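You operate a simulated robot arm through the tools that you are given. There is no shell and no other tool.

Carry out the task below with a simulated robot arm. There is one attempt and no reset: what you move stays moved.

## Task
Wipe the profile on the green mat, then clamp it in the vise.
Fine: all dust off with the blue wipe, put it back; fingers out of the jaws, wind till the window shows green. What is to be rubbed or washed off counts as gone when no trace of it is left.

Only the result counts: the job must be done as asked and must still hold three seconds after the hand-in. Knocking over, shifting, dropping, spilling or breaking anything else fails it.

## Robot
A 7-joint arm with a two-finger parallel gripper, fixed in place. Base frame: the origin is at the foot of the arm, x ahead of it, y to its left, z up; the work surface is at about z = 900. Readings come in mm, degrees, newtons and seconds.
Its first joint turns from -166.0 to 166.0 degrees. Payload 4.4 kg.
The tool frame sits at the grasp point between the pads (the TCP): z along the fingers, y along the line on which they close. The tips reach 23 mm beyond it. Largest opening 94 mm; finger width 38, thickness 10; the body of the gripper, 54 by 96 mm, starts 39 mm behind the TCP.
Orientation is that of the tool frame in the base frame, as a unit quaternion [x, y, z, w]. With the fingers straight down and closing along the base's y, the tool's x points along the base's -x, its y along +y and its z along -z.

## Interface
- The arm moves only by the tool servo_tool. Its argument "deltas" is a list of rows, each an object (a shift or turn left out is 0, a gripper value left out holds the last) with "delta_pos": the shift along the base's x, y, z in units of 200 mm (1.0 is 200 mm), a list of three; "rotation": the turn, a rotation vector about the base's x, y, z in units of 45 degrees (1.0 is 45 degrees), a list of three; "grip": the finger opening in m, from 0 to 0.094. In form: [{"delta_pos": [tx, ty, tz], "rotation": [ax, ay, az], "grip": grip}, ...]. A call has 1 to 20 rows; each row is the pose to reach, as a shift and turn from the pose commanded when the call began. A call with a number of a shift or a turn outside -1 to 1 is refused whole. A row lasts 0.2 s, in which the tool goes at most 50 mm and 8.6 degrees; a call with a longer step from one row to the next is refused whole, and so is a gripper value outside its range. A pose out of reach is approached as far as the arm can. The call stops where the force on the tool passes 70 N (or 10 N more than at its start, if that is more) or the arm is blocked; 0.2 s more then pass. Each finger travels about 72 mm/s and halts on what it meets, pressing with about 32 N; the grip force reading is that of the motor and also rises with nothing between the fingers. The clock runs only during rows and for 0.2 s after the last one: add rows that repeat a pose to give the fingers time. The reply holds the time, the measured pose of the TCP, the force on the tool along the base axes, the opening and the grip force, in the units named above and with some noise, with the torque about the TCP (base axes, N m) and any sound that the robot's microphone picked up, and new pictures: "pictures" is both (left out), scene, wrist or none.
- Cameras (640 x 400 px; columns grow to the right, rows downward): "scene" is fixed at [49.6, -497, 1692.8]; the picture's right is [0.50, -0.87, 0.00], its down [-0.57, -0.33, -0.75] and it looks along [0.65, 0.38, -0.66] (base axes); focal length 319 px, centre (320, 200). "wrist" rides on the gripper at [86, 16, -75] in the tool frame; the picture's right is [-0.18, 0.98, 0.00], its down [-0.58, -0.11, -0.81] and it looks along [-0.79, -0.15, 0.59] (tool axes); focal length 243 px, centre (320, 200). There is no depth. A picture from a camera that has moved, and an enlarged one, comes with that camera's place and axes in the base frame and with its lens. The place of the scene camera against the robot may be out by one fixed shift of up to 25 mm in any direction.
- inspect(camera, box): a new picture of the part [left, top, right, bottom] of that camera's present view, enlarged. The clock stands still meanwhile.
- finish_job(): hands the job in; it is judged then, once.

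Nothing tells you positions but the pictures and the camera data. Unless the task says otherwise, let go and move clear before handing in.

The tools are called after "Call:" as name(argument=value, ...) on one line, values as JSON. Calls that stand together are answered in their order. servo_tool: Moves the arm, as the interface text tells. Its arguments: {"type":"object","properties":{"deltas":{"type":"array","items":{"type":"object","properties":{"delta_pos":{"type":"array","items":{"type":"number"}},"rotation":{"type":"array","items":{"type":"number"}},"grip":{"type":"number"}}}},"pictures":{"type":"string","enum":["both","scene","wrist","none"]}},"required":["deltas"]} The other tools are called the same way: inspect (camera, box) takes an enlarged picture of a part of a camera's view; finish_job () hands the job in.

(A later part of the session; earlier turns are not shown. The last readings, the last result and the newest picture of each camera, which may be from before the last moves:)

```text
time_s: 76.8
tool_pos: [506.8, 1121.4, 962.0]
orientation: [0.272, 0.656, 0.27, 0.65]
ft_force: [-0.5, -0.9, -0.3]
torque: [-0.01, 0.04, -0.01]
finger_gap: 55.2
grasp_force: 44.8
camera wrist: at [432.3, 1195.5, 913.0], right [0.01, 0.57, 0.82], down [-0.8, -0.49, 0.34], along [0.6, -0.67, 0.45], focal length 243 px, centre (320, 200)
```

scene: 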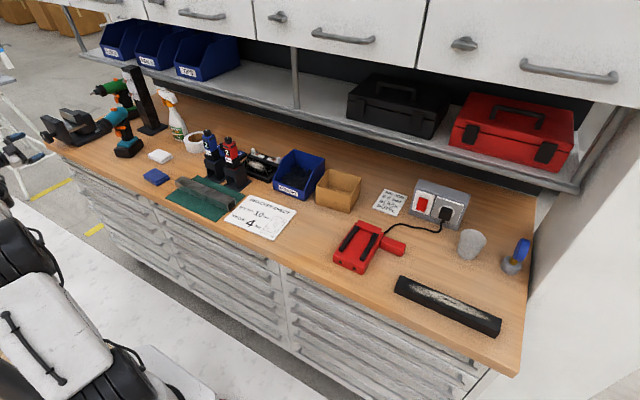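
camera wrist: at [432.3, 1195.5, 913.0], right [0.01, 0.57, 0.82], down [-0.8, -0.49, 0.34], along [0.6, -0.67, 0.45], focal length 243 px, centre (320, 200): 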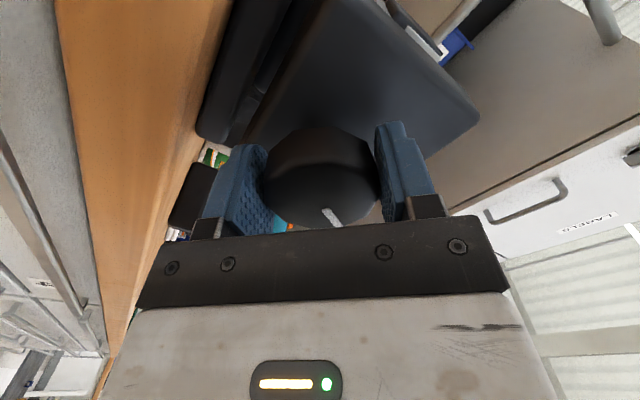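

Gripped at 55.2 mm. I'll turn 45° in the presumed loosening direction (about -x) and watch the torque and the jaw.

Call:
servo_tool(deltas=[{"rotation": [-0.15, 0, 0]}, {"rotation": [-0.3, 0, 0]}, {"rotation": [-0.45, 0, 0]}, {"rotation": [-0.6, 0, 0]}, {"rotation": [-0.75, 0, 0]}, {"rotation": [-0.9, 0, 0]}, {"rotation": [-1.0, 0, 0]}, {"rotation": [-1.0, 0, 0]}], pictures="wrist")

Call:
inspect(camera="scene", box=[10, 80, 130, 170])

```text
time_s: 77.9
tool_pos: [507.8, 1121.8, 959.0]
orientation: [0.113, 0.701, 0.109, 0.696]
ft_force: [-11.5, -27.5, 4.3]
torque: [0.16, -0.29, -1.11]
finger_gap: 55.0
grasp_force: 44.8
stopped in row 5: the force on the tool passed its limit at 72 N (the readings are from after the stop); the commanded pose is now the measured one
camera wrist: at [432.3, 1165.2, 882.3], right [0.01, 0.88, 0.48], down [-0.8, -0.28, 0.53], along [0.59, -0.39, 0.7], focal length 243 px, centre (320, 200)
```

wrist: 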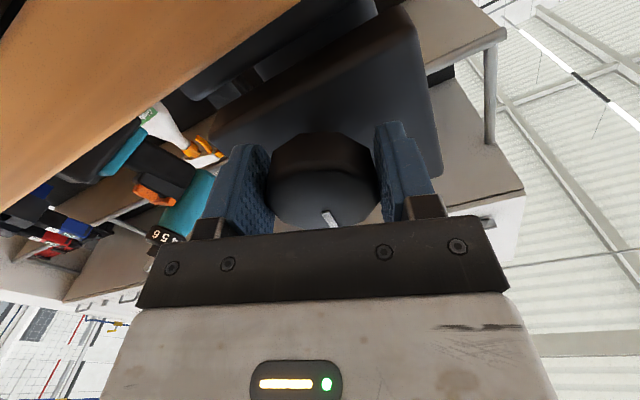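

```text
4.44 times, centred on (70, 125) of scene
camera zoom: at [49.6, -497.0, 1692.8], right [0.5, -0.87, 0.0], down [-0.57, -0.33, -0.75], along [0.65, 0.38, -0.66], focal length 1419 px, centre (1431, 533)
```

zoom: 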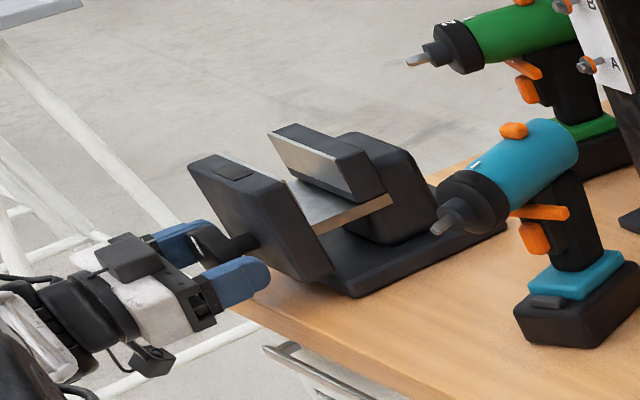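

The knob turned with me about 27°, but side force built up because I'm a few mm off its axis. I'll open the fingers, re-centre and look.

Call:
servo_tool(deltas=[{"grip": 0.07}, {"grip": 0.085}, {"grip": 0.085}], pictures="wrist")

Call:
inspect(camera="wrist", box=[224, 110, 416, 230])

```text
time_s: 78.7
tool_pos: [507.1, 1121.7, 959.2]
orientation: [0.114, 0.701, 0.109, 0.696]
ft_force: [-0.4, 0.2, 0.7]
torque: [-0.03, 0.0, -0.02]
finger_gap: 85.0
grasp_force: 0.0
camera wrist: at [432.4, 1165.6, 881.9], right [0.01, 0.88, 0.48], down [-0.8, -0.28, 0.53], along [0.6, -0.39, 0.7], focal length 243 px, centre (320, 200)
```

wrist: 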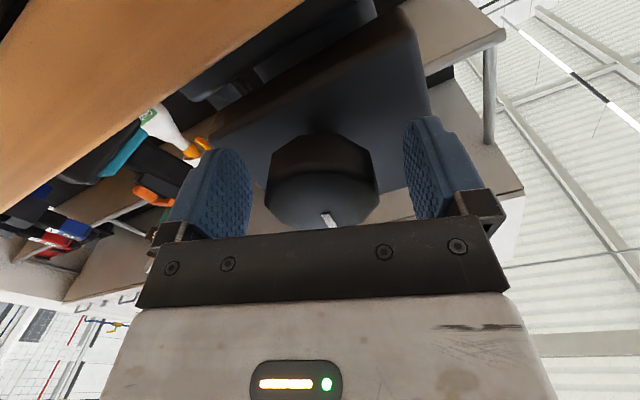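

```text
3.33 times, centred on (320, 170) of wrist
camera zoom: at [432.4, 1165.6, 881.9], right [0.01, 0.88, 0.48], down [-0.8, -0.28, 0.53], along [0.6, -0.39, 0.7], focal length 809 px, centre (320, 300)
```

zoom: 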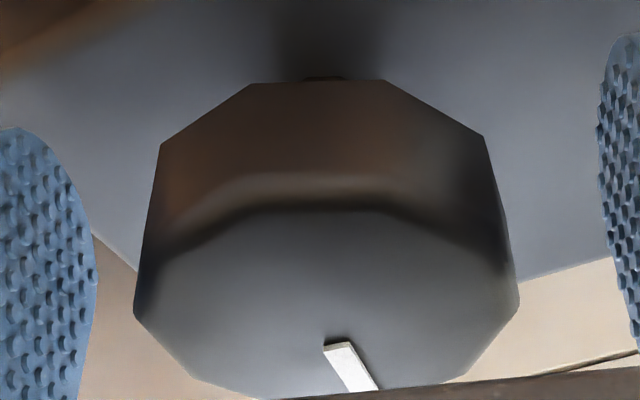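

The knob axis looks about 5 mm higher than my tool axis. I'll shift up, re-grip and carry on turning, watching the forces.

Call:
servo_tool(deltas=[{"delta_pos": [0, -0.005, 0.028], "grip": 0.085}, {"delta_pos": [0, -0.005, 0.028], "grip": 0.065}, {"delta_pos": [0, -0.005, 0.028], "grip": 0.05}, {"delta_pos": [0, -0.005, 0.028], "grip": 0.04}, {"delta_pos": [0, -0.005, 0.028], "grip": 0.04}], pictures="none")

Call:
servo_tool(deltas=[{"rotation": [-0.15, 0, 0]}, {"rotation": [-0.3, 0, 0]}, {"rotation": [-0.45, 0, 0]}, {"rotation": [-0.6, 0, 0]}, {"rotation": [-0.6, 0, 0]}], pictures="wrist")

```text
time_s: 79.9
tool_pos: [505.9, 1121.5, 964.4]
orientation: [0.114, 0.701, 0.107, 0.696]
ft_force: [-8.2, -27.3, -3.6]
torque: [0.05, 0.01, -0.59]
finger_gap: 55.2
grasp_force: 44.6
```

```text
time_s: 80.5
tool_pos: [507.9, 1119.8, 964.5]
orientation: [0.04, 0.708, 0.032, 0.704]
ft_force: [-13.9, -30.5, 5.8]
torque: [0.03, -0.29, -1.9]
finger_gap: 54.8
grasp_force: 44.7
stopped in row 3: the force on the tool passed its limit at 76 N (the readings are from after the stop); the commanded pose is now the measured one
camera wrist: at [432.1, 1146.5, 879.4], right [0.01, 0.96, 0.28], down [-0.8, -0.16, 0.57], along [0.59, -0.23, 0.77], focal length 243 px, centre (320, 200)
```

wrist: 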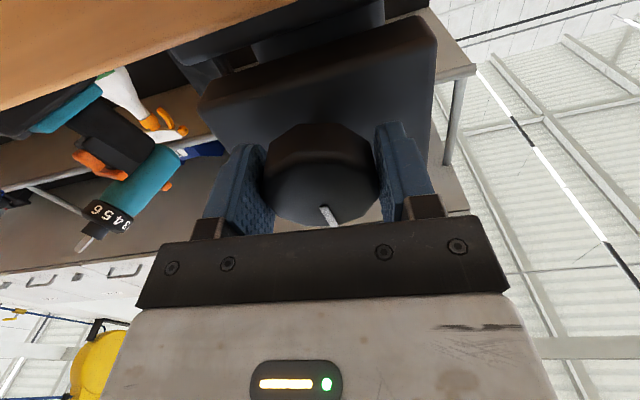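

The grip pushes the hand toward -y, so the axis is nearer y≈1118. I'll relieve that while gripped.

Call:
servo_tool(deltas=[{"delta_pos": [-0.002, -0.007, 0]}, {"delta_pos": [-0.004, -0.014, 0]}, {"delta_pos": [-0.004, -0.014, 0]}], pictures="none")

```text
time_s: 81.2
tool_pos: [505.3, 1120.2, 965.6]
orientation: [0.038, 0.709, 0.034, 0.704]
ft_force: [16.5, 32.1, -6.9]
torque: [-0.03, 0.04, 0.58]
finger_gap: 55.1
grasp_force: 44.8
stopped in row 3: the force on the tool passed its limit at 74 N (the readings are from after the stop); the commanded pose is now the measured one
```

Call:
servo_tool(deltas=[{"delta_pos": [0.002, 0.004, -0.001]}, {"delta_pos": [0.002, 0.004, -0.001]}], pictures="none")

```text
time_s: 81.8
tool_pos: [506.4, 1120.6, 964.2]
orientation: [0.039, 0.709, 0.033, 0.704]
ft_force: [4.8, 14.2, -2.3]
torque: [0.0, -0.07, 0.1]
finger_gap: 55.1
grasp_force: 45.1
```

Call:
servo_tool(deltas=[{"delta_pos": [0.001, 0.003, 0.0]}, {"delta_pos": [0.001, 0.003, 0.0], "rotation": [-0.1, 0, 0]}, {"delta_pos": [0.001, 0.003, 0.0], "rotation": [-0.2, 0, 0]}, {"delta_pos": [0.001, 0.003, 0.0], "rotation": [-0.3, 0, 0]}, {"delta_pos": [0.001, 0.003, 0.0], "rotation": [-0.4, 0, 0]}], pictures="none")

```text
time_s: 83.0
tool_pos: [505.9, 1120.5, 964.4]
orientation: [-0.071, 0.705, -0.079, 0.701]
ft_force: [-20.7, -41.1, -1.0]
torque: [0.04, 0.09, -0.52]
finger_gap: 55.2
grasp_force: 45.3
```

The data says the knob axis is about 6–7 mm above my tool axis. I'll open, move up 6.5 mm and re-grip.

Call:
servo_tool(deltas=[{"grip": 0.065}, {"grip": 0.075}, {"delta_pos": [0, 0, 0.016], "grip": 0.075}, {"delta_pos": [0, 0, 0.0325], "grip": 0.075}, {"delta_pos": [0, 0, 0.0325], "grip": 0.075}], pictures="wrist")

Call:
inspect(camera="wrist", box=[224, 110, 416, 230])

```text
time_s: 84.2
tool_pos: [507.1, 1120.6, 971.4]
orientation: [-0.072, 0.705, -0.077, 0.701]
ft_force: [0.0, 0.4, 0.2]
torque: [0.01, -0.01, -0.02]
finger_gap: 74.8
grasp_force: 0.0
camera wrist: at [431.9, 1119.7, 882.3], right [0.01, 1.0, -0.03], down [-0.8, 0.02, 0.6], along [0.6, 0.02, 0.8], focal length 243 px, centre (320, 200)
```

wrist: 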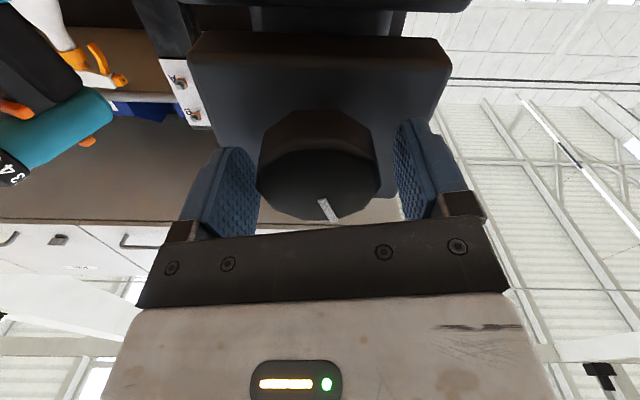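

```text
3.33 times, centred on (320, 170) of wrist
camera zoom: at [431.9, 1119.7, 882.3], right [0.01, 1.0, -0.03], down [-0.8, 0.02, 0.6], along [0.6, 0.02, 0.8], focal length 809 px, centre (320, 300)
```

zoom: 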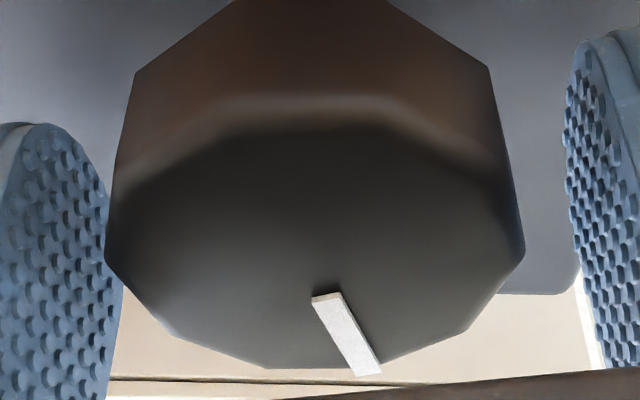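

Visually the axis sits near (y 1120.4, z 964), so I overshot. I'll move there, re-grip and take small turns with force checks.

Call:
servo_tool(deltas=[{"delta_pos": [0, 0, -0.018], "grip": 0.075}, {"delta_pos": [0, 0, -0.036], "grip": 0.065}, {"delta_pos": [0, 0, -0.036], "grip": 0.05}, {"delta_pos": [0, 0, -0.036], "grip": 0.04}, {"delta_pos": [0, 0, -0.036], "grip": 0.04}, {"delta_pos": [0, 0, -0.036], "grip": 0.04}], pictures="none")

Call:
servo_tool(deltas=[{"rotation": [-0.1, 0, 0]}, {"rotation": [-0.2, 0, 0]}, {"rotation": [-0.2, 0, 0]}], pictures="none")

```text
time_s: 85.6
tool_pos: [508.0, 1120.6, 964.2]
orientation: [-0.072, 0.705, -0.076, 0.701]
ft_force: [-13.5, -44.6, 2.8]
torque: [0.05, -0.17, -1.0]
finger_gap: 55.4
grasp_force: 44.9
```

```text
time_s: 86.4
tool_pos: [506.9, 1119.1, 964.5]
orientation: [-0.126, 0.697, -0.133, 0.693]
ft_force: [-1.1, -35.3, 3.7]
torque: [0.04, -0.03, -0.42]
finger_gap: 55.1
grasp_force: 44.7
```

Call:
servo_tool(deltas=[{"delta_pos": [0, -0.004, 0]}, {"delta_pos": [0, -0.008, 0]}, {"delta_pos": [0, -0.008, 0]}], pictures="none")

```text
time_s: 87.2
tool_pos: [506.7, 1120.6, 964.0]
orientation: [-0.127, 0.697, -0.132, 0.693]
ft_force: [25.2, 21.3, -0.9]
torque: [-0.02, 0.21, 0.72]
finger_gap: 55.2
grasp_force: 44.8
```

Call:
servo_tool(deltas=[{"delta_pos": [0.001, 0.003, 0]}, {"delta_pos": [0.001, 0.003, 0]}], pictures="none")

```text
time_s: 87.8
tool_pos: [507.6, 1119.5, 961.8]
orientation: [-0.127, 0.697, -0.133, 0.693]
ft_force: [20.5, 8.2, -2.6]
torque: [-0.03, 0.09, 0.23]
finger_gap: 55.1
grasp_force: 45.0
```

Call:
servo_tool(deltas=[{"delta_pos": [0.002, 0.001, 0], "rotation": [-0.15, 0, 0]}, {"delta_pos": [0.002, 0.001, 0], "rotation": [-0.3, 0, 0]}, {"delta_pos": [0.002, 0.001, 0], "rotation": [-0.45, 0, 0]}, {"delta_pos": [0.002, 0.001, 0], "rotation": [-0.6, 0, 0]}, {"delta_pos": [0.002, 0.001, 0], "rotation": [-0.6, 0, 0]}], pictures="wrist")

Call:
inspect(camera="scene", box=[10, 80, 130, 170])

```text
time_s: 89.0
tool_pos: [506.5, 1119.2, 964.3]
orientation: [-0.284, 0.646, -0.294, 0.644]
ft_force: [-17.2, -62.4, 0.9]
torque: [0.07, -0.6, -0.75]
finger_gap: 55.1
grasp_force: 45.3
camera wrist: at [432.1, 1066.9, 893.7], right [0.01, 0.79, -0.61], down [-0.8, 0.37, 0.47], along [0.6, 0.49, 0.64], focal length 243 px, centre (320, 200)
```

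wrist: 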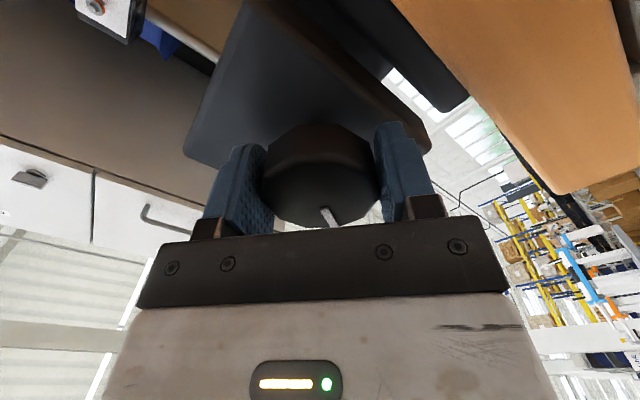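

```text
4.44 times, centred on (70, 125) of scene
camera zoom: at [49.6, -497.0, 1692.8], right [0.5, -0.87, 0.0], down [-0.57, -0.33, -0.75], along [0.65, 0.38, -0.66], focal length 1419 px, centre (1431, 533)
```

zoom: 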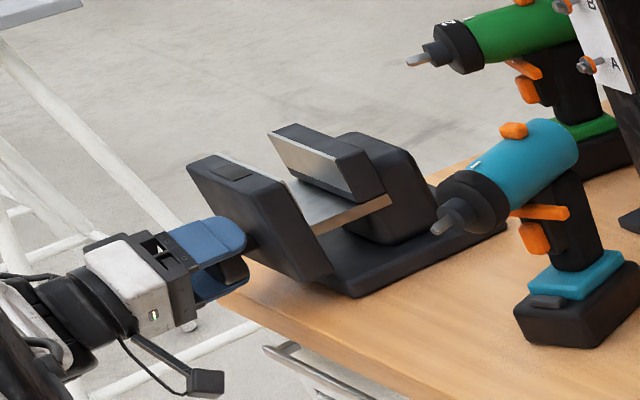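

The knob turns easily (about 94° so far) but the jaw barely moves, so the lead is small and the gap is nearly unchanged. I'll leave the opening as is, release, and back straight out.

Call:
servo_tool(deltas=[{"grip": 0.07}, {"grip": 0.085}, {"grip": 0.09}, {"delta_pos": [-0.1, 0, 0], "grip": 0.09}, {"delta_pos": [-0.3, 0, 0], "grip": 0.09}, {"delta_pos": [-0.5, 0, 0], "grip": 0.09}, {"delta_pos": [-0.6, 0, 0.1], "grip": 0.09}, {"delta_pos": [-0.6, 0, 0.1], "grip": 0.09}], pictures="wrist")

Call:
inspect(camera="scene", box=[35, 90, 115, 150])

```text
time_s: 90.8
tool_pos: [383.9, 1118.0, 986.2]
orientation: [-0.284, 0.647, -0.292, 0.645]
ft_force: [0.1, -0.3, -0.2]
torque: [-0.01, 0.0, 0.0]
finger_gap: 89.9
grasp_force: 0.1
camera wrist: at [309.8, 1065.8, 915.3], right [0.01, 0.79, -0.61], down [-0.8, 0.37, 0.47], along [0.6, 0.49, 0.64], focal length 243 px, centre (320, 200)
```

wrist: 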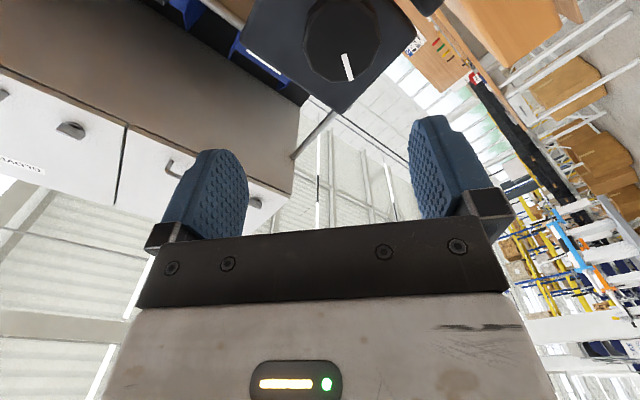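

```text
6.67 times, centred on (75, 120) of scene
camera zoom: at [49.6, -497.0, 1692.8], right [0.5, -0.87, 0.0], down [-0.57, -0.33, -0.75], along [0.65, 0.38, -0.66], focal length 2128 px, centre (1953, 733)
```

zoom: 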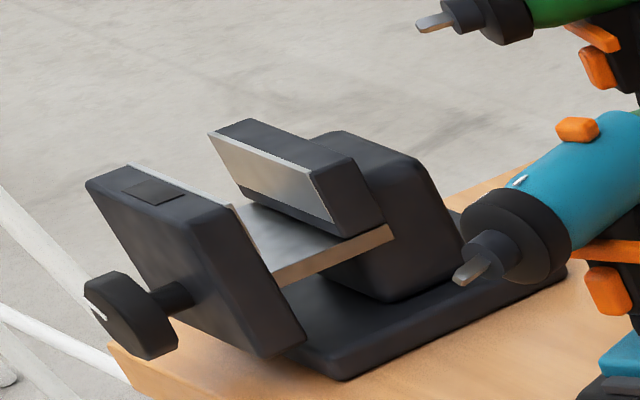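

Compared with the first picture, the jaw has opened by a few mm, so -x loosens and +x tightens. I'll back away, unwinding the tool rotation on the way to the tube.

Call:
servo_tool(deltas=[{"delta_pos": [0, 0, 0.15], "rotation": [0.167, 0, 0]}, {"delta_pos": [0, -0.1, 0.3], "rotation": [0.333, 0, 0]}, {"delta_pos": [0, -0.25, 0.45], "rotation": [0.5, 0, 0]}, {"delta_pos": [0, -0.4, 0.6], "rotation": [0.667, 0, 0]}, {"delta_pos": [0, -0.55, 0.75], "rotation": [0.833, 0, 0]}, {"delta_pos": [0, -0.7, 0.9], "rotation": [1.0, 0, 0]}, {"delta_pos": [0, -0.8, 1.0], "rotation": [1.0, 0, 0]}], pictures="none")

Call:
servo_tool(deltas=[{"delta_pos": [0, -0.1, 0.05], "rotation": [0.167, 0, 0]}, {"delta_pos": [0, -0.2, 0.1], "rotation": [0.333, 0, 0]}, {"delta_pos": [0, -0.3, 0.15], "rotation": [0.5, 0, 0]}, {"delta_pos": [0, -0.4, 0.2], "rotation": [0.667, 0, 0]}, {"delta_pos": [0, -0.5, 0.25], "rotation": [0.833, 0, 0]}, {"delta_pos": [0, -0.6, 0.3], "rotation": [0.99, 0, 0]}, {"delta_pos": [0, -0.6, 0.3], "rotation": [0.99, 0, 0]}], pictures="none")

```text
time_s: 92.4
tool_pos: [387.9, 961.3, 1183.5]
orientation: [-0.016, 0.709, -0.023, 0.704]
ft_force: [0.8, 0.9, -0.6]
torque: [-0.02, -0.06, 0.01]
finger_gap: 90.1
grasp_force: 0.2
```

```text
time_s: 94.0
tool_pos: [387.5, 839.0, 1243.0]
orientation: [0.252, 0.664, 0.249, 0.658]
ft_force: [-0.5, 0.6, 0.1]
torque: [0.03, 0.0, 0.05]
finger_gap: 90.2
grasp_force: 0.1
```

Call:
servo_tool(deltas=[{"delta_pos": [0, -0.1, 0.02], "rotation": [0.09, 0.14, -0.023]}, {"delta_pos": [0, -0.2, 0.04], "rotation": [0.18, 0.281, -0.046]}, {"delta_pos": [0, -0.3, 0.05], "rotation": [0.27, 0.421, -0.068]}, {"delta_pos": [0, -0.45, 0.05], "rotation": [0.359, 0.562, -0.091]}, {"delta_pos": [0, -0.6, 0.05], "rotation": [0.449, 0.702, -0.114]}, {"delta_pos": [0, -0.7, 0.05], "rotation": [0.449, 0.702, -0.114]}], pictures="none")

Call:
servo_tool(deltas=[{"delta_pos": [0, -0.1, 0.0], "rotation": [0.09, 0.14, -0.023]}, {"delta_pos": [0, -0.25, 0], "rotation": [0.18, 0.281, -0.046]}, {"delta_pos": [0, -0.4, 0], "rotation": [0.27, 0.421, -0.068]}, {"delta_pos": [0, -0.55, 0], "rotation": [0.359, 0.562, -0.091]}, {"delta_pos": [0, -0.7, 0], "rotation": [0.449, 0.702, -0.114]}, {"delta_pos": [0, -0.9, 0], "rotation": [0.449, 0.702, -0.114]}], pictures="none")

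Call:
servo_tool(deltas=[{"delta_pos": [0, -0.1, 0.0], "rotation": [0.09, 0.14, -0.023]}, {"delta_pos": [0.05, -0.25, 0], "rotation": [0.18, 0.281, -0.046]}, {"delta_pos": [0.1, -0.4, 0], "rotation": [0.27, 0.421, -0.068]}, {"delta_pos": [0.2, -0.55, 0], "rotation": [0.359, 0.562, -0.091]}, {"delta_pos": [0.3, -0.7, 0], "rotation": [0.449, 0.702, -0.114]}, {"delta_pos": [0.5, -0.75, 0], "rotation": [0.449, 0.702, -0.114]}, {"delta_pos": [0.5, -0.75, 0], "rotation": [0.449, 0.702, -0.114]}], pictures="wrist")

```text
time_s: 95.4
tool_pos: [386.7, 698.3, 1254.5]
orientation: [0.448, 0.753, 0.253, 0.41]
ft_force: [0.1, -0.5, 0.7]
torque: [0.03, 0.01, 0.01]
finger_gap: 89.9
grasp_force: 0.0
```

```text
time_s: 96.8
tool_pos: [389.7, 518.3, 1252.1]
orientation: [0.598, 0.759, 0.229, 0.117]
ft_force: [0.0, -0.1, 0.0]
torque: [-0.01, 0.03, 0.0]
finger_gap: 89.9
grasp_force: 0.0
```

```text
time_s: 98.4
tool_pos: [486.2, 370.1, 1252.2]
orientation: [0.68, 0.684, 0.182, -0.188]
ft_force: [0.4, -0.5, 0.6]
torque: [-0.01, -0.01, -0.01]
finger_gap: 90.0
grasp_force: 0.2
camera wrist: at [503.4, 407.9, 1360.3], right [0.98, -0.15, -0.1], down [-0.1, -0.91, 0.4], along [-0.15, -0.39, -0.91], focal length 243 px, centre (320, 200)
```

wrist: 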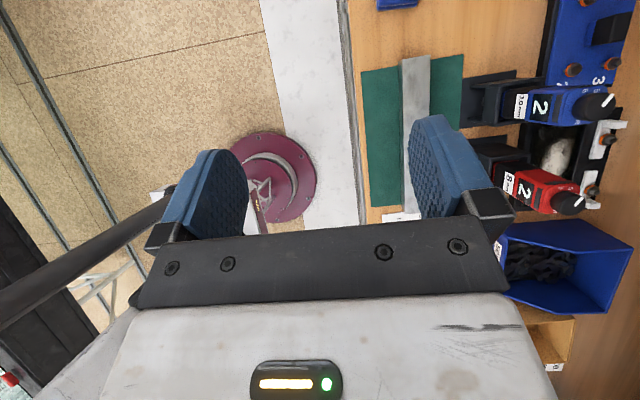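

Tilt is 30° as intended, with the camera on top. I'll zoom in on the tube to measure its position precisely.

Call:
inspect(camera="wrist", box=[300, 40, 540, 220])

```text
2.22 times, centred on (420, 130) of wrist
camera zoom: at [503.4, 407.9, 1360.3], right [0.98, -0.15, -0.1], down [-0.1, -0.91, 0.4], along [-0.15, -0.39, -0.91], focal length 539 px, centre (98, 356)
```

zoom: 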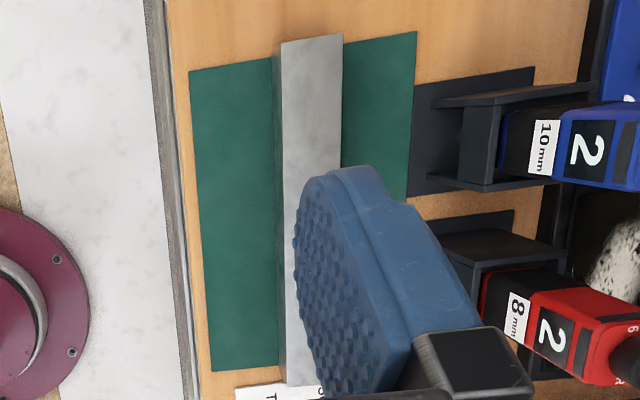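

Call:
servo_tool(deltas=[{"delta_pos": [0.15, -0.15, -0.05], "grip": 0.09}, {"delta_pos": [0.3, -0.3, -0.15]}, {"delta_pos": [0.45, -0.45, -0.25]}, {"delta_pos": [0.6, -0.6, -0.4]}, {"delta_pos": [0.62, -0.72, -0.6]}, {"delta_pos": [0.62, -0.72, -0.8]}, {"delta_pos": [0.62, -0.72, -1.0]}, {"delta_pos": [0.62, -0.72, -1.0]}], pictures="both")

Call:
inspect(camera="wrist", box=[0, 0, 640, 2])

```text
refused: row 4 steps farther than a row can; nothing moved
```

```text
1.00 times, centred on (320, 1) of wrist (not enlarged: the box is as wide or as high as the picture)
camera zoom: at [503.4, 407.9, 1360.3], right [0.98, -0.15, -0.1], down [-0.1, -0.91, 0.4], along [-0.15, -0.39, -0.91], focal length 243 px, centre (320, 399)
```

zoom: 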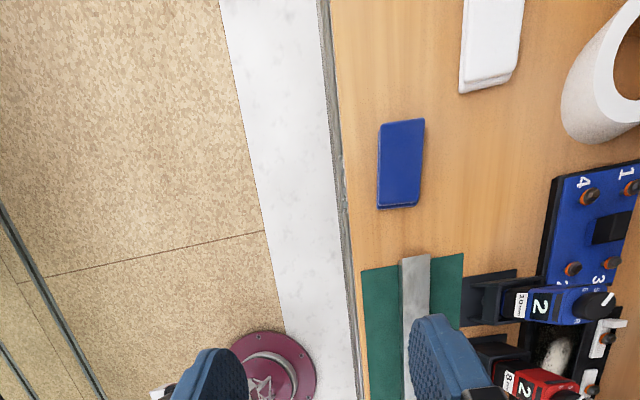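

Call:
servo_tool(deltas=[{"delta_pos": [0.13, -0.13, -0.1], "grip": 0.09}, {"delta_pos": [0.26, -0.26, -0.2]}, {"delta_pos": [0.39, -0.39, -0.3]}, {"delta_pos": [0.52, -0.52, -0.4]}, {"delta_pos": [0.62, -0.65, -0.5]}, {"delta_pos": [0.62, -0.72, -0.7]}, {"delta_pos": [0.62, -0.72, -0.9]}, {"delta_pos": [0.62, -0.72, -1.0]}, {"delta_pos": [0.62, -0.72, -1.0]}], pictures="both")

Call:
inspect(camera="wrist", box=[0, 0, 640, 2])

```text
time_s: 100.4
tool_pos: [610.6, 226.8, 1053.5]
orientation: [0.681, 0.684, 0.183, -0.188]
ft_force: [0.5, 0.7, -0.2]
torque: [0.03, 0.02, -0.03]
finger_gap: 90.0
grasp_force: 0.0
camera wrist: at [627.4, 263.8, 1161.8], right [0.98, -0.15, -0.1], down [-0.1, -0.91, 0.4], along [-0.15, -0.39, -0.91], focal length 243 px, centre (320, 200)
```

scene: 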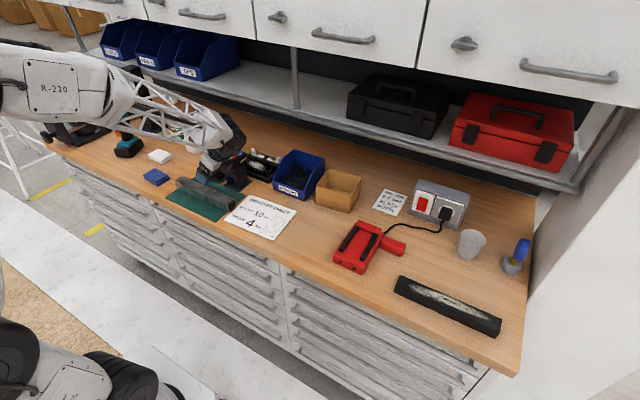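
wrist: 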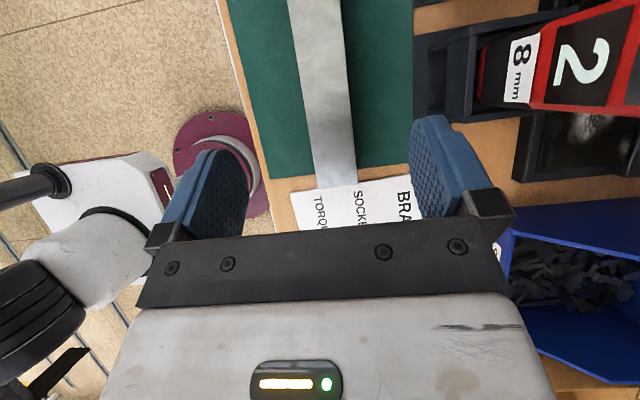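

```text
1.00 times, centred on (320, 1) of wrist (not enlarged: the box is as wide or as high as the picture)
camera zoom: at [627.4, 263.8, 1161.8], right [0.98, -0.15, -0.1], down [-0.1, -0.91, 0.4], along [-0.15, -0.39, -0.91], focal length 243 px, centre (320, 399)
```

zoom: 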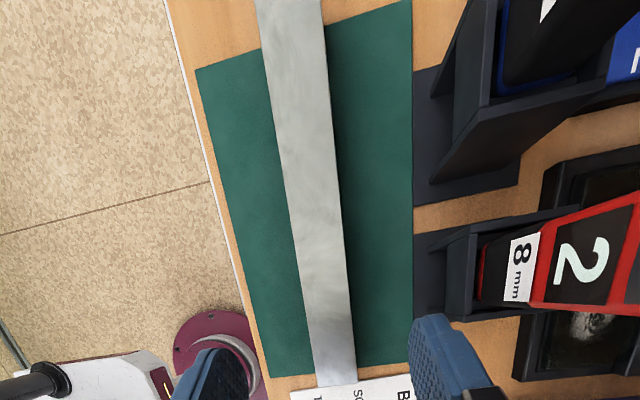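

The tube lies well centred between the fingers. I'll descend to gripping height and close on it.

Call:
servo_tool(deltas=[{"delta_pos": [0, 0, -0.15]}, {"delta_pos": [0, 0, -0.3]}, {"delta_pos": [0, 0, -0.42]}, {"delta_pos": [0, 0, -0.5]}, {"delta_pos": [0, 0, -0.55]}, {"delta_pos": [0, 0, -0.58]}, {"delta_pos": [0, 0, -0.58]}], pictures="wrist")

Call:
inspect(camera="scene", box=[160, 150, 280, 225])

```text
time_s: 102.0
tool_pos: [612.8, 226.2, 937.0]
orientation: [0.681, 0.684, 0.183, -0.188]
ft_force: [-0.7, 0.5, -0.5]
torque: [-0.04, -0.01, 0.03]
finger_gap: 90.2
grasp_force: 0.0
camera wrist: at [629.0, 263.9, 1044.6], right [0.98, -0.15, -0.1], down [-0.1, -0.91, 0.4], along [-0.15, -0.39, -0.91], focal length 243 px, centre (320, 200)
```

wrist: 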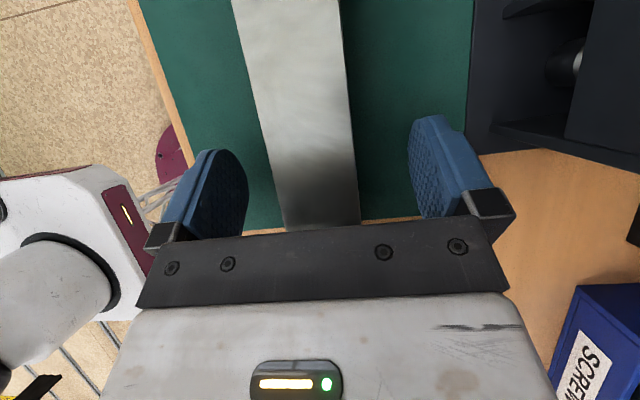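

```text
5.33 times, centred on (220, 188) of scene
camera zoom: at [49.6, -497.0, 1692.8], right [0.5, -0.87, 0.0], down [-0.57, -0.33, -0.75], along [0.65, 0.38, -0.66], focal length 1703 px, centre (853, 267)
```

zoom: 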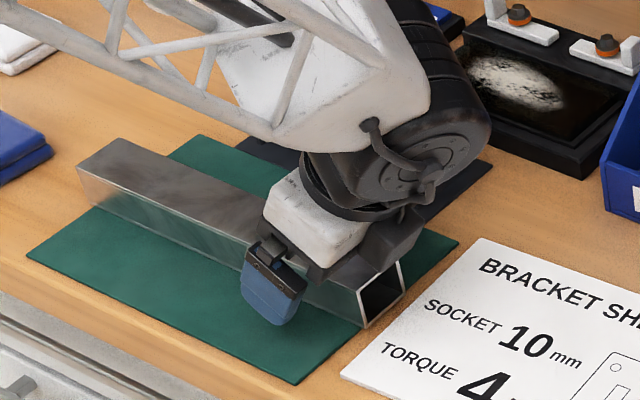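

Call:
servo_tool(deltas=[{"grip": 0.07}, {"grip": 0.055}, {"grip": 0.045}, {"grip": 0.035}, {"grip": 0.025}, {"grip": 0.025}, {"grip": 0.025}], pictures="wrist")

```text
time_s: 103.6
tool_pos: [613.1, 225.8, 938.1]
orientation: [0.68, 0.684, 0.182, -0.188]
ft_force: [-2.5, 0.9, 3.2]
torque: [-0.03, 0.0, 0.34]
finger_gap: 39.8
grasp_force: 32.1
camera wrist: at [628.9, 264.0, 1044.8], right [0.98, -0.15, -0.1], down [-0.1, -0.91, 0.4], along [-0.15, -0.39, -0.91], focal length 243 px, centre (320, 200)
```

wrist: 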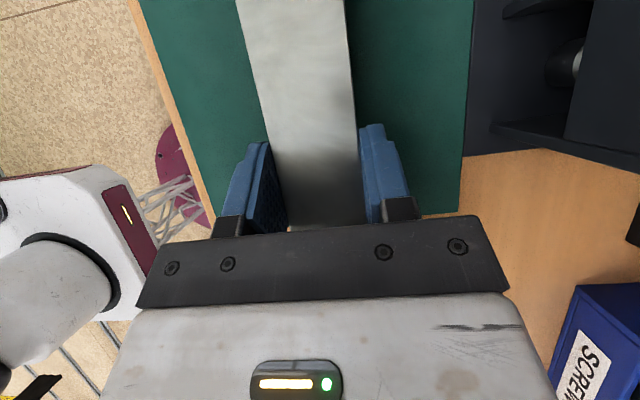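

The tube is 40 mm wide and held with 32 N. I'll lift slowly and check it doesn't sag.

Call:
servo_tool(deltas=[{"delta_pos": [0, 0, 0.03]}, {"delta_pos": [0, 0, 0.08]}, {"delta_pos": [0, 0, 0.15]}, {"delta_pos": [0, 0, 0.23]}, {"delta_pos": [0, 0, 0.3]}, {"delta_pos": [0, 0, 0.3]}], pictures="wrist")

Call:
inspect(camera="scene", box=[160, 130, 280, 205])

Call:
inspect(camera="wrist", box=[0, 0, 640, 2])

```text
time_s: 105.0
tool_pos: [610.8, 227.1, 999.0]
orientation: [0.681, 0.684, 0.182, -0.188]
ft_force: [-0.1, 0.2, -2.9]
torque: [-0.23, -0.02, 0.0]
finger_gap: 39.4
grasp_force: 32.0
camera wrist: at [627.5, 263.5, 1105.8], right [0.98, -0.15, -0.1], down [-0.1, -0.91, 0.4], along [-0.15, -0.39, -0.91], focal length 243 px, centre (320, 200)
```

wrist: 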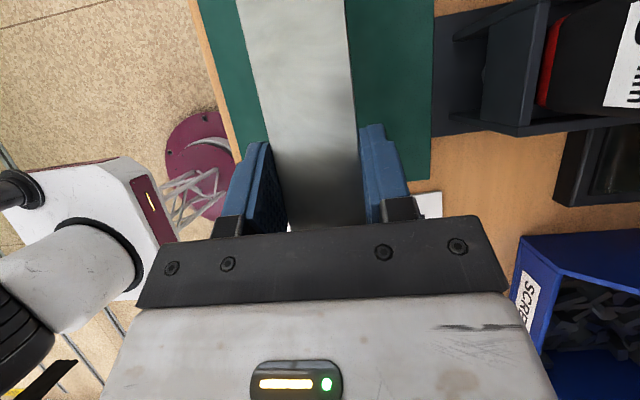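

```text
5.33 times, centred on (220, 168) of scene
camera zoom: at [49.6, -497.0, 1692.8], right [0.5, -0.87, 0.0], down [-0.57, -0.33, -0.75], along [0.65, 0.38, -0.66], focal length 1703 px, centre (853, 373)
```

zoom: 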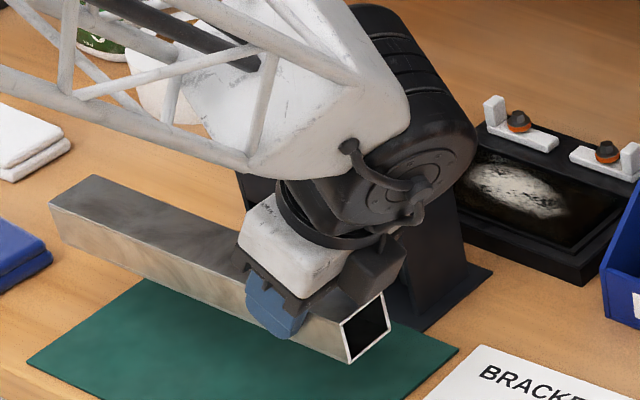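

```text
1.00 times, centred on (320, 1) of wrist (not enlarged: the box is as wide or as high as the picture)
camera zoom: at [627.5, 263.5, 1105.8], right [0.98, -0.15, -0.1], down [-0.1, -0.91, 0.4], along [-0.15, -0.39, -0.91], focal length 243 px, centre (320, 399)
```

zoom: 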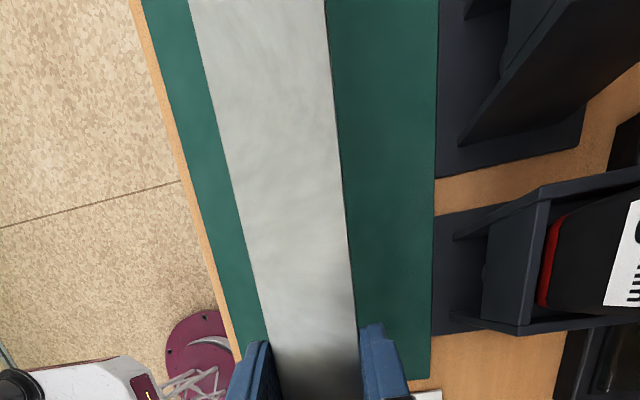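

Call:
inspect(camera="wrist", box=[230, 0, 390, 100])

Call:
inspect(camera="scene", box=[165, 158, 225, 198])

```text
4.00 times, centred on (310, 50) of wrist
camera zoom: at [627.5, 263.5, 1105.8], right [0.98, -0.15, -0.1], down [-0.1, -0.91, 0.4], along [-0.15, -0.39, -0.91], focal length 970 px, centre (360, 800)
```

zoom: 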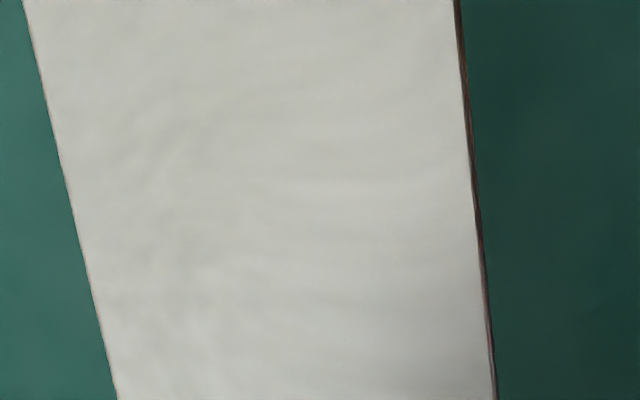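

```text
10.00 times, centred on (195, 178) of scene
camera zoom: at [49.6, -497.0, 1692.8], right [0.5, -0.87, 0.0], down [-0.57, -0.33, -0.75], along [0.65, 0.38, -0.66], focal length 3193 px, centre (1570, 420)
```

zoom: 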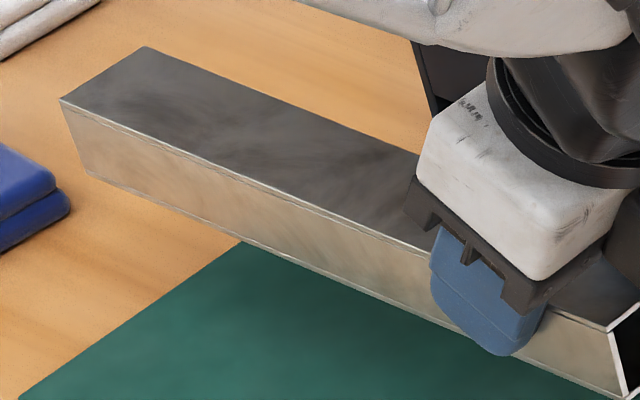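

The tube is clean, light (about 0.3 kg) and steady. I'll lift it high and carry it toward the vise in gentle steps.

Call:
servo_tool(deltas=[{"delta_pos": [0, 0, 0.15]}, {"delta_pos": [0, 0, 0.3]}, {"delta_pos": [-0.05, 0, 0.45]}, {"delta_pos": [-0.1, 0.0, 0.6]}, {"delta_pos": [-0.15, 0.0, 0.75]}, {"delta_pos": [-0.2, 0.05, 0.9]}, {"delta_pos": [-0.25, 0.15, 1.0]}, {"delta_pos": [-0.3, 0.3, 1.0]}, {"delta_pos": [-0.35, 0.45, 1.0]}, {"delta_pos": [-0.4, 0.6, 1.0]}, {"delta_pos": [-0.45, 0.75, 1.0]}, {"delta_pos": [-0.5, 0.9, 1.0]}, {"delta_pos": [-0.5, 1.0, 1.0]}], pictures="none")

Call:
servo_tool(deltas=[{"delta_pos": [0, 0.15, 0.1]}, {"delta_pos": [0, 0.3, 0.2]}, {"delta_pos": [0, 0.45, 0.3]}, {"delta_pos": [0, 0.6, 0.3]}, {"delta_pos": [0, 0.75, 0.3]}, {"delta_pos": [0, 0.9, 0.3]}, {"delta_pos": [0, 1.0, 0.3]}, {"delta_pos": [0, 1.0, 0.3]}], pictures="both")

```text
time_s: 107.8
tool_pos: [511.7, 426.6, 1198.9]
orientation: [0.681, 0.685, 0.181, -0.187]
ft_force: [-0.4, 0.0, -2.4]
torque: [-0.21, -0.02, 0.01]
finger_gap: 39.9
grasp_force: 31.8
```

```text
time_s: 109.6
tool_pos: [512.0, 628.1, 1258.9]
orientation: [0.681, 0.684, 0.182, -0.188]
ft_force: [0.3, -0.2, -2.8]
torque: [-0.23, -0.03, 0.04]
finger_gap: 39.6
grasp_force: 32.2
camera wrist: at [528.4, 665.9, 1365.5], right [0.98, -0.15, -0.1], down [-0.1, -0.91, 0.4], along [-0.15, -0.39, -0.91], focal length 243 px, centre (320, 200)
```

scene: 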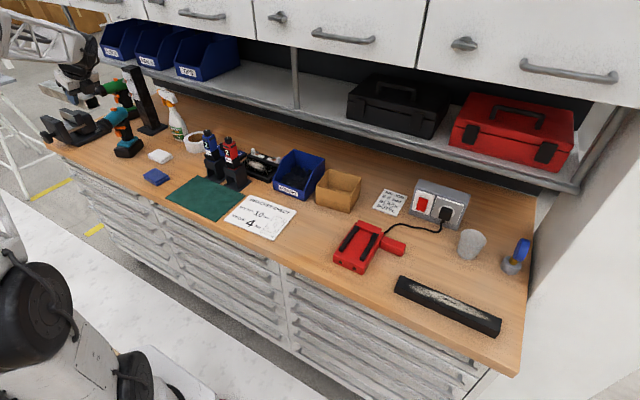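
wrist: 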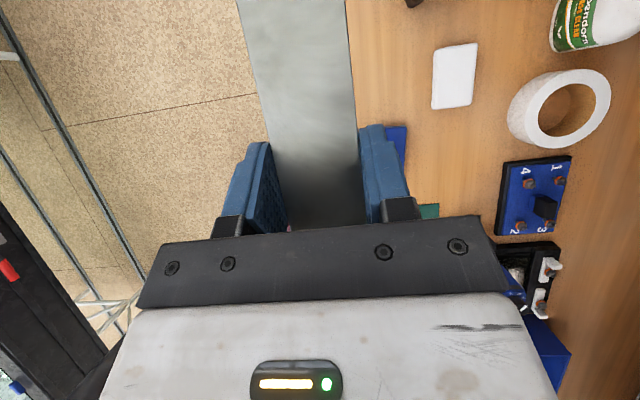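

Travelling well. Continuing over past the drill toward the vise, still high.

Call:
servo_tool(deltas=[{"delta_pos": [0, 0.15, 0]}, {"delta_pos": [0, 0.3, 0]}, {"delta_pos": [0.05, 0.45, 0]}, {"delta_pos": [0.1, 0.6, 0]}, {"delta_pos": [0.15, 0.75, 0]}, {"delta_pos": [0.2, 0.9, 0]}, {"delta_pos": [0.25, 1.0, 0]}, {"delta_pos": [0.3, 1.0, 0]}], pictures="none")

Call:
servo_tool(deltas=[{"delta_pos": [0.02, 0.15, 0]}, {"delta_pos": [0.04, 0.3, 0]}, {"delta_pos": [0.06, 0.45, 0]}, {"delta_pos": [0.08, 0.6, 0]}, {"delta_pos": [0.1, 0.75, 0]}, {"delta_pos": [0.125, 0.85, 0]}, {"delta_pos": [0.125, 0.95, 0]}, {"delta_pos": [0.125, 0.95, 0]}], pictures="both")

Call:
inspect(camera="wrist", box=[0, 0, 640, 2])

```text
time_s: 111.4
tool_pos: [571.8, 827.0, 1255.7]
orientation: [0.68, 0.685, 0.182, -0.188]
ft_force: [-0.2, -0.3, -2.0]
torque: [-0.22, 0.01, -0.01]
finger_gap: 39.8
grasp_force: 32.1
```

```text
time_s: 113.2
tool_pos: [596.7, 1015.6, 1256.1]
orientation: [0.681, 0.684, 0.183, -0.188]
ft_force: [-0.4, 0.4, -3.7]
torque: [-0.22, 0.03, -0.01]
finger_gap: 39.8
grasp_force: 32.6
camera wrist: at [613.1, 1054.1, 1364.0], right [0.98, -0.15, -0.1], down [-0.1, -0.91, 0.4], along [-0.15, -0.39, -0.91], focal length 243 px, centre (320, 200)
```

scene: 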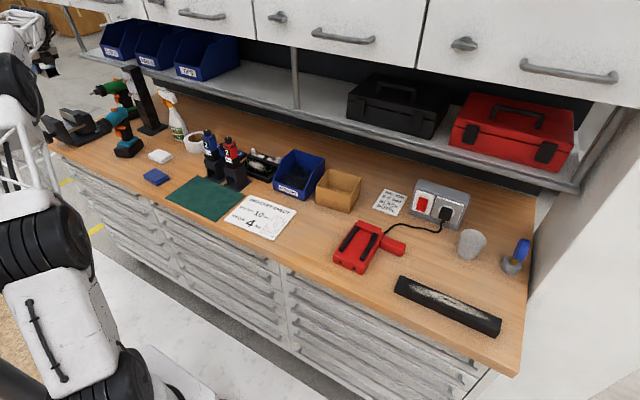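
wrist: 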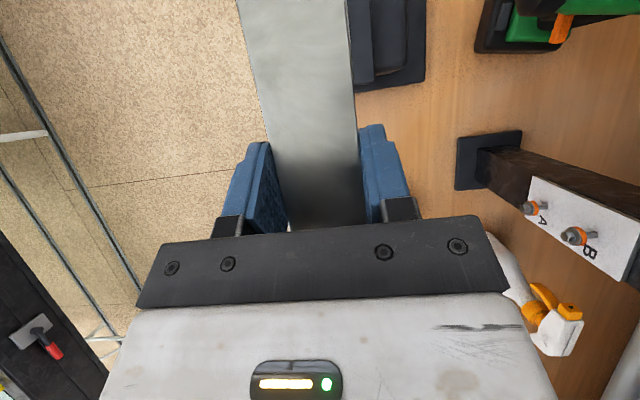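

```text
1.00 times, centred on (320, 1) of wrist (not enlarged: the box is as wide or as high as the picture)
camera zoom: at [613.1, 1054.1, 1364.0], right [0.98, -0.15, -0.1], down [-0.1, -0.91, 0.4], along [-0.15, -0.39, -0.91], focal length 243 px, centre (320, 399)
```

zoom: 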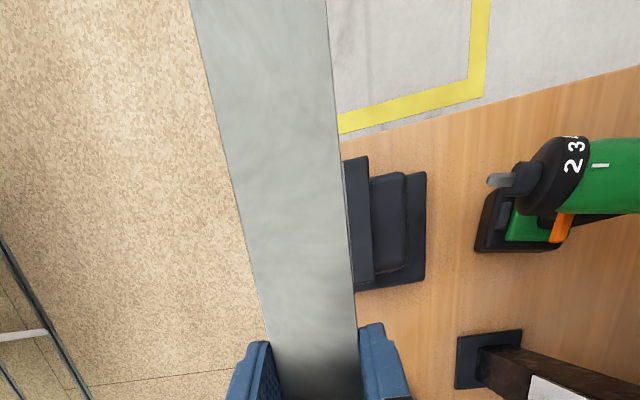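

Reachable and steady. I'll lower to just above the jaw tops to check lateral alignment.

Call:
servo_tool(deltas=[{"delta_pos": [0, 0, -0.15]}, {"delta_pos": [0, 0, -0.3]}, {"delta_pos": [0, 0, -0.45]}, {"delta_pos": [0, 0, -0.6]}, {"delta_pos": [0, 0, -0.72]}, {"delta_pos": [0, 0, -0.82]}, {"delta_pos": [0, 0, -0.855]}, {"delta_pos": [0, 0, -0.855]}], pictures="wrist")

Call:
inspect(camera="scene", box=[20, 75, 140, 150])

Call:
inspect(camera="wrist", box=[0, 0, 640, 2])

```text
time_s: 115.0
tool_pos: [595.2, 1016.4, 1086.2]
orientation: [0.68, 0.684, 0.182, -0.188]
ft_force: [-0.4, 0.5, -4.0]
torque: [-0.24, 0.02, -0.02]
finger_gap: 39.9
grasp_force: 31.3
camera wrist: at [612.5, 1053.8, 1194.4], right [0.98, -0.15, -0.1], down [-0.1, -0.91, 0.4], along [-0.15, -0.39, -0.91], focal length 243 px, centre (320, 200)
```

wrist: 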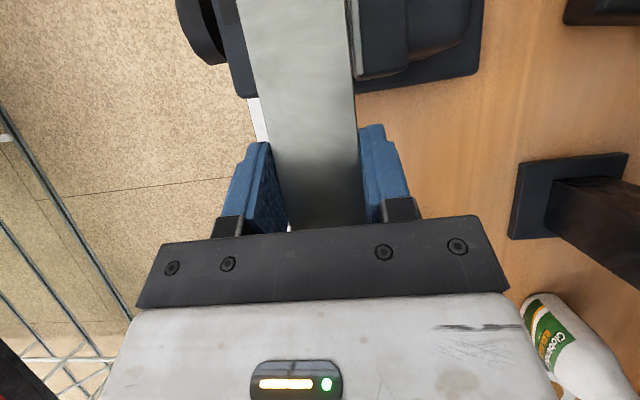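

```text
5.33 times, centred on (80, 112) of scene
camera zoom: at [49.6, -497.0, 1692.8], right [0.5, -0.87, 0.0], down [-0.57, -0.33, -0.75], along [0.65, 0.38, -0.66], focal length 1703 px, centre (1600, 667)
```

zoom: 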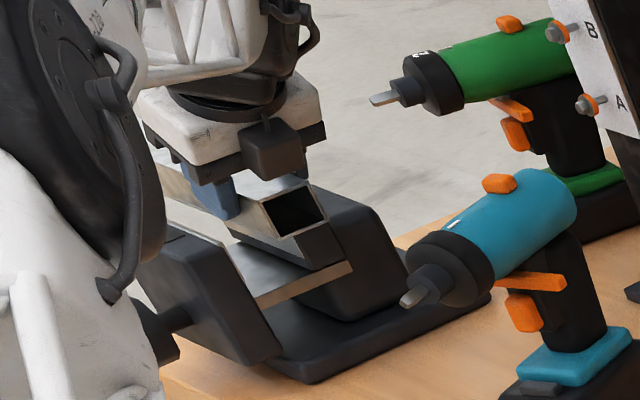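

```text
1.00 times, centred on (320, 1) of wrist (not enlarged: the box is as wide or as high as the picture)
camera zoom: at [612.5, 1053.8, 1194.4], right [0.98, -0.15, -0.1], down [-0.1, -0.91, 0.4], along [-0.15, -0.39, -0.91], focal length 243 px, centre (320, 399)
```

zoom: 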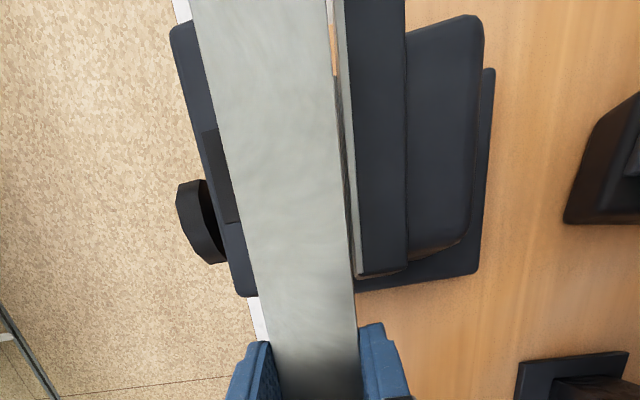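

Call:
inspect(camera="wrist", box=[200, 0, 400, 125])

Call:
inspect(camera="wrist", box=[310, 20, 406, 80])

```text
3.20 times, centred on (300, 62) of wrist
camera zoom: at [612.5, 1053.8, 1194.4], right [0.98, -0.15, -0.1], down [-0.1, -0.91, 0.4], along [-0.15, -0.39, -0.91], focal length 776 px, centre (384, 640)
```

zoom: 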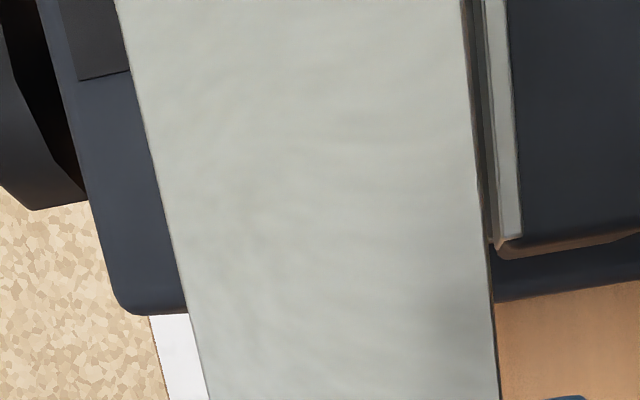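

```text
6.67 times, centred on (358, 50) of wrist
camera zoom: at [612.5, 1053.8, 1194.4], right [0.98, -0.15, -0.1], down [-0.1, -0.91, 0.4], along [-0.15, -0.39, -0.91], focal length 1618 px, centre (67, 1200)
```

zoom: 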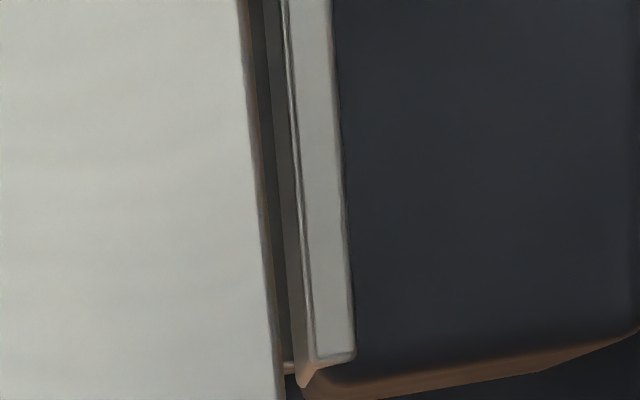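

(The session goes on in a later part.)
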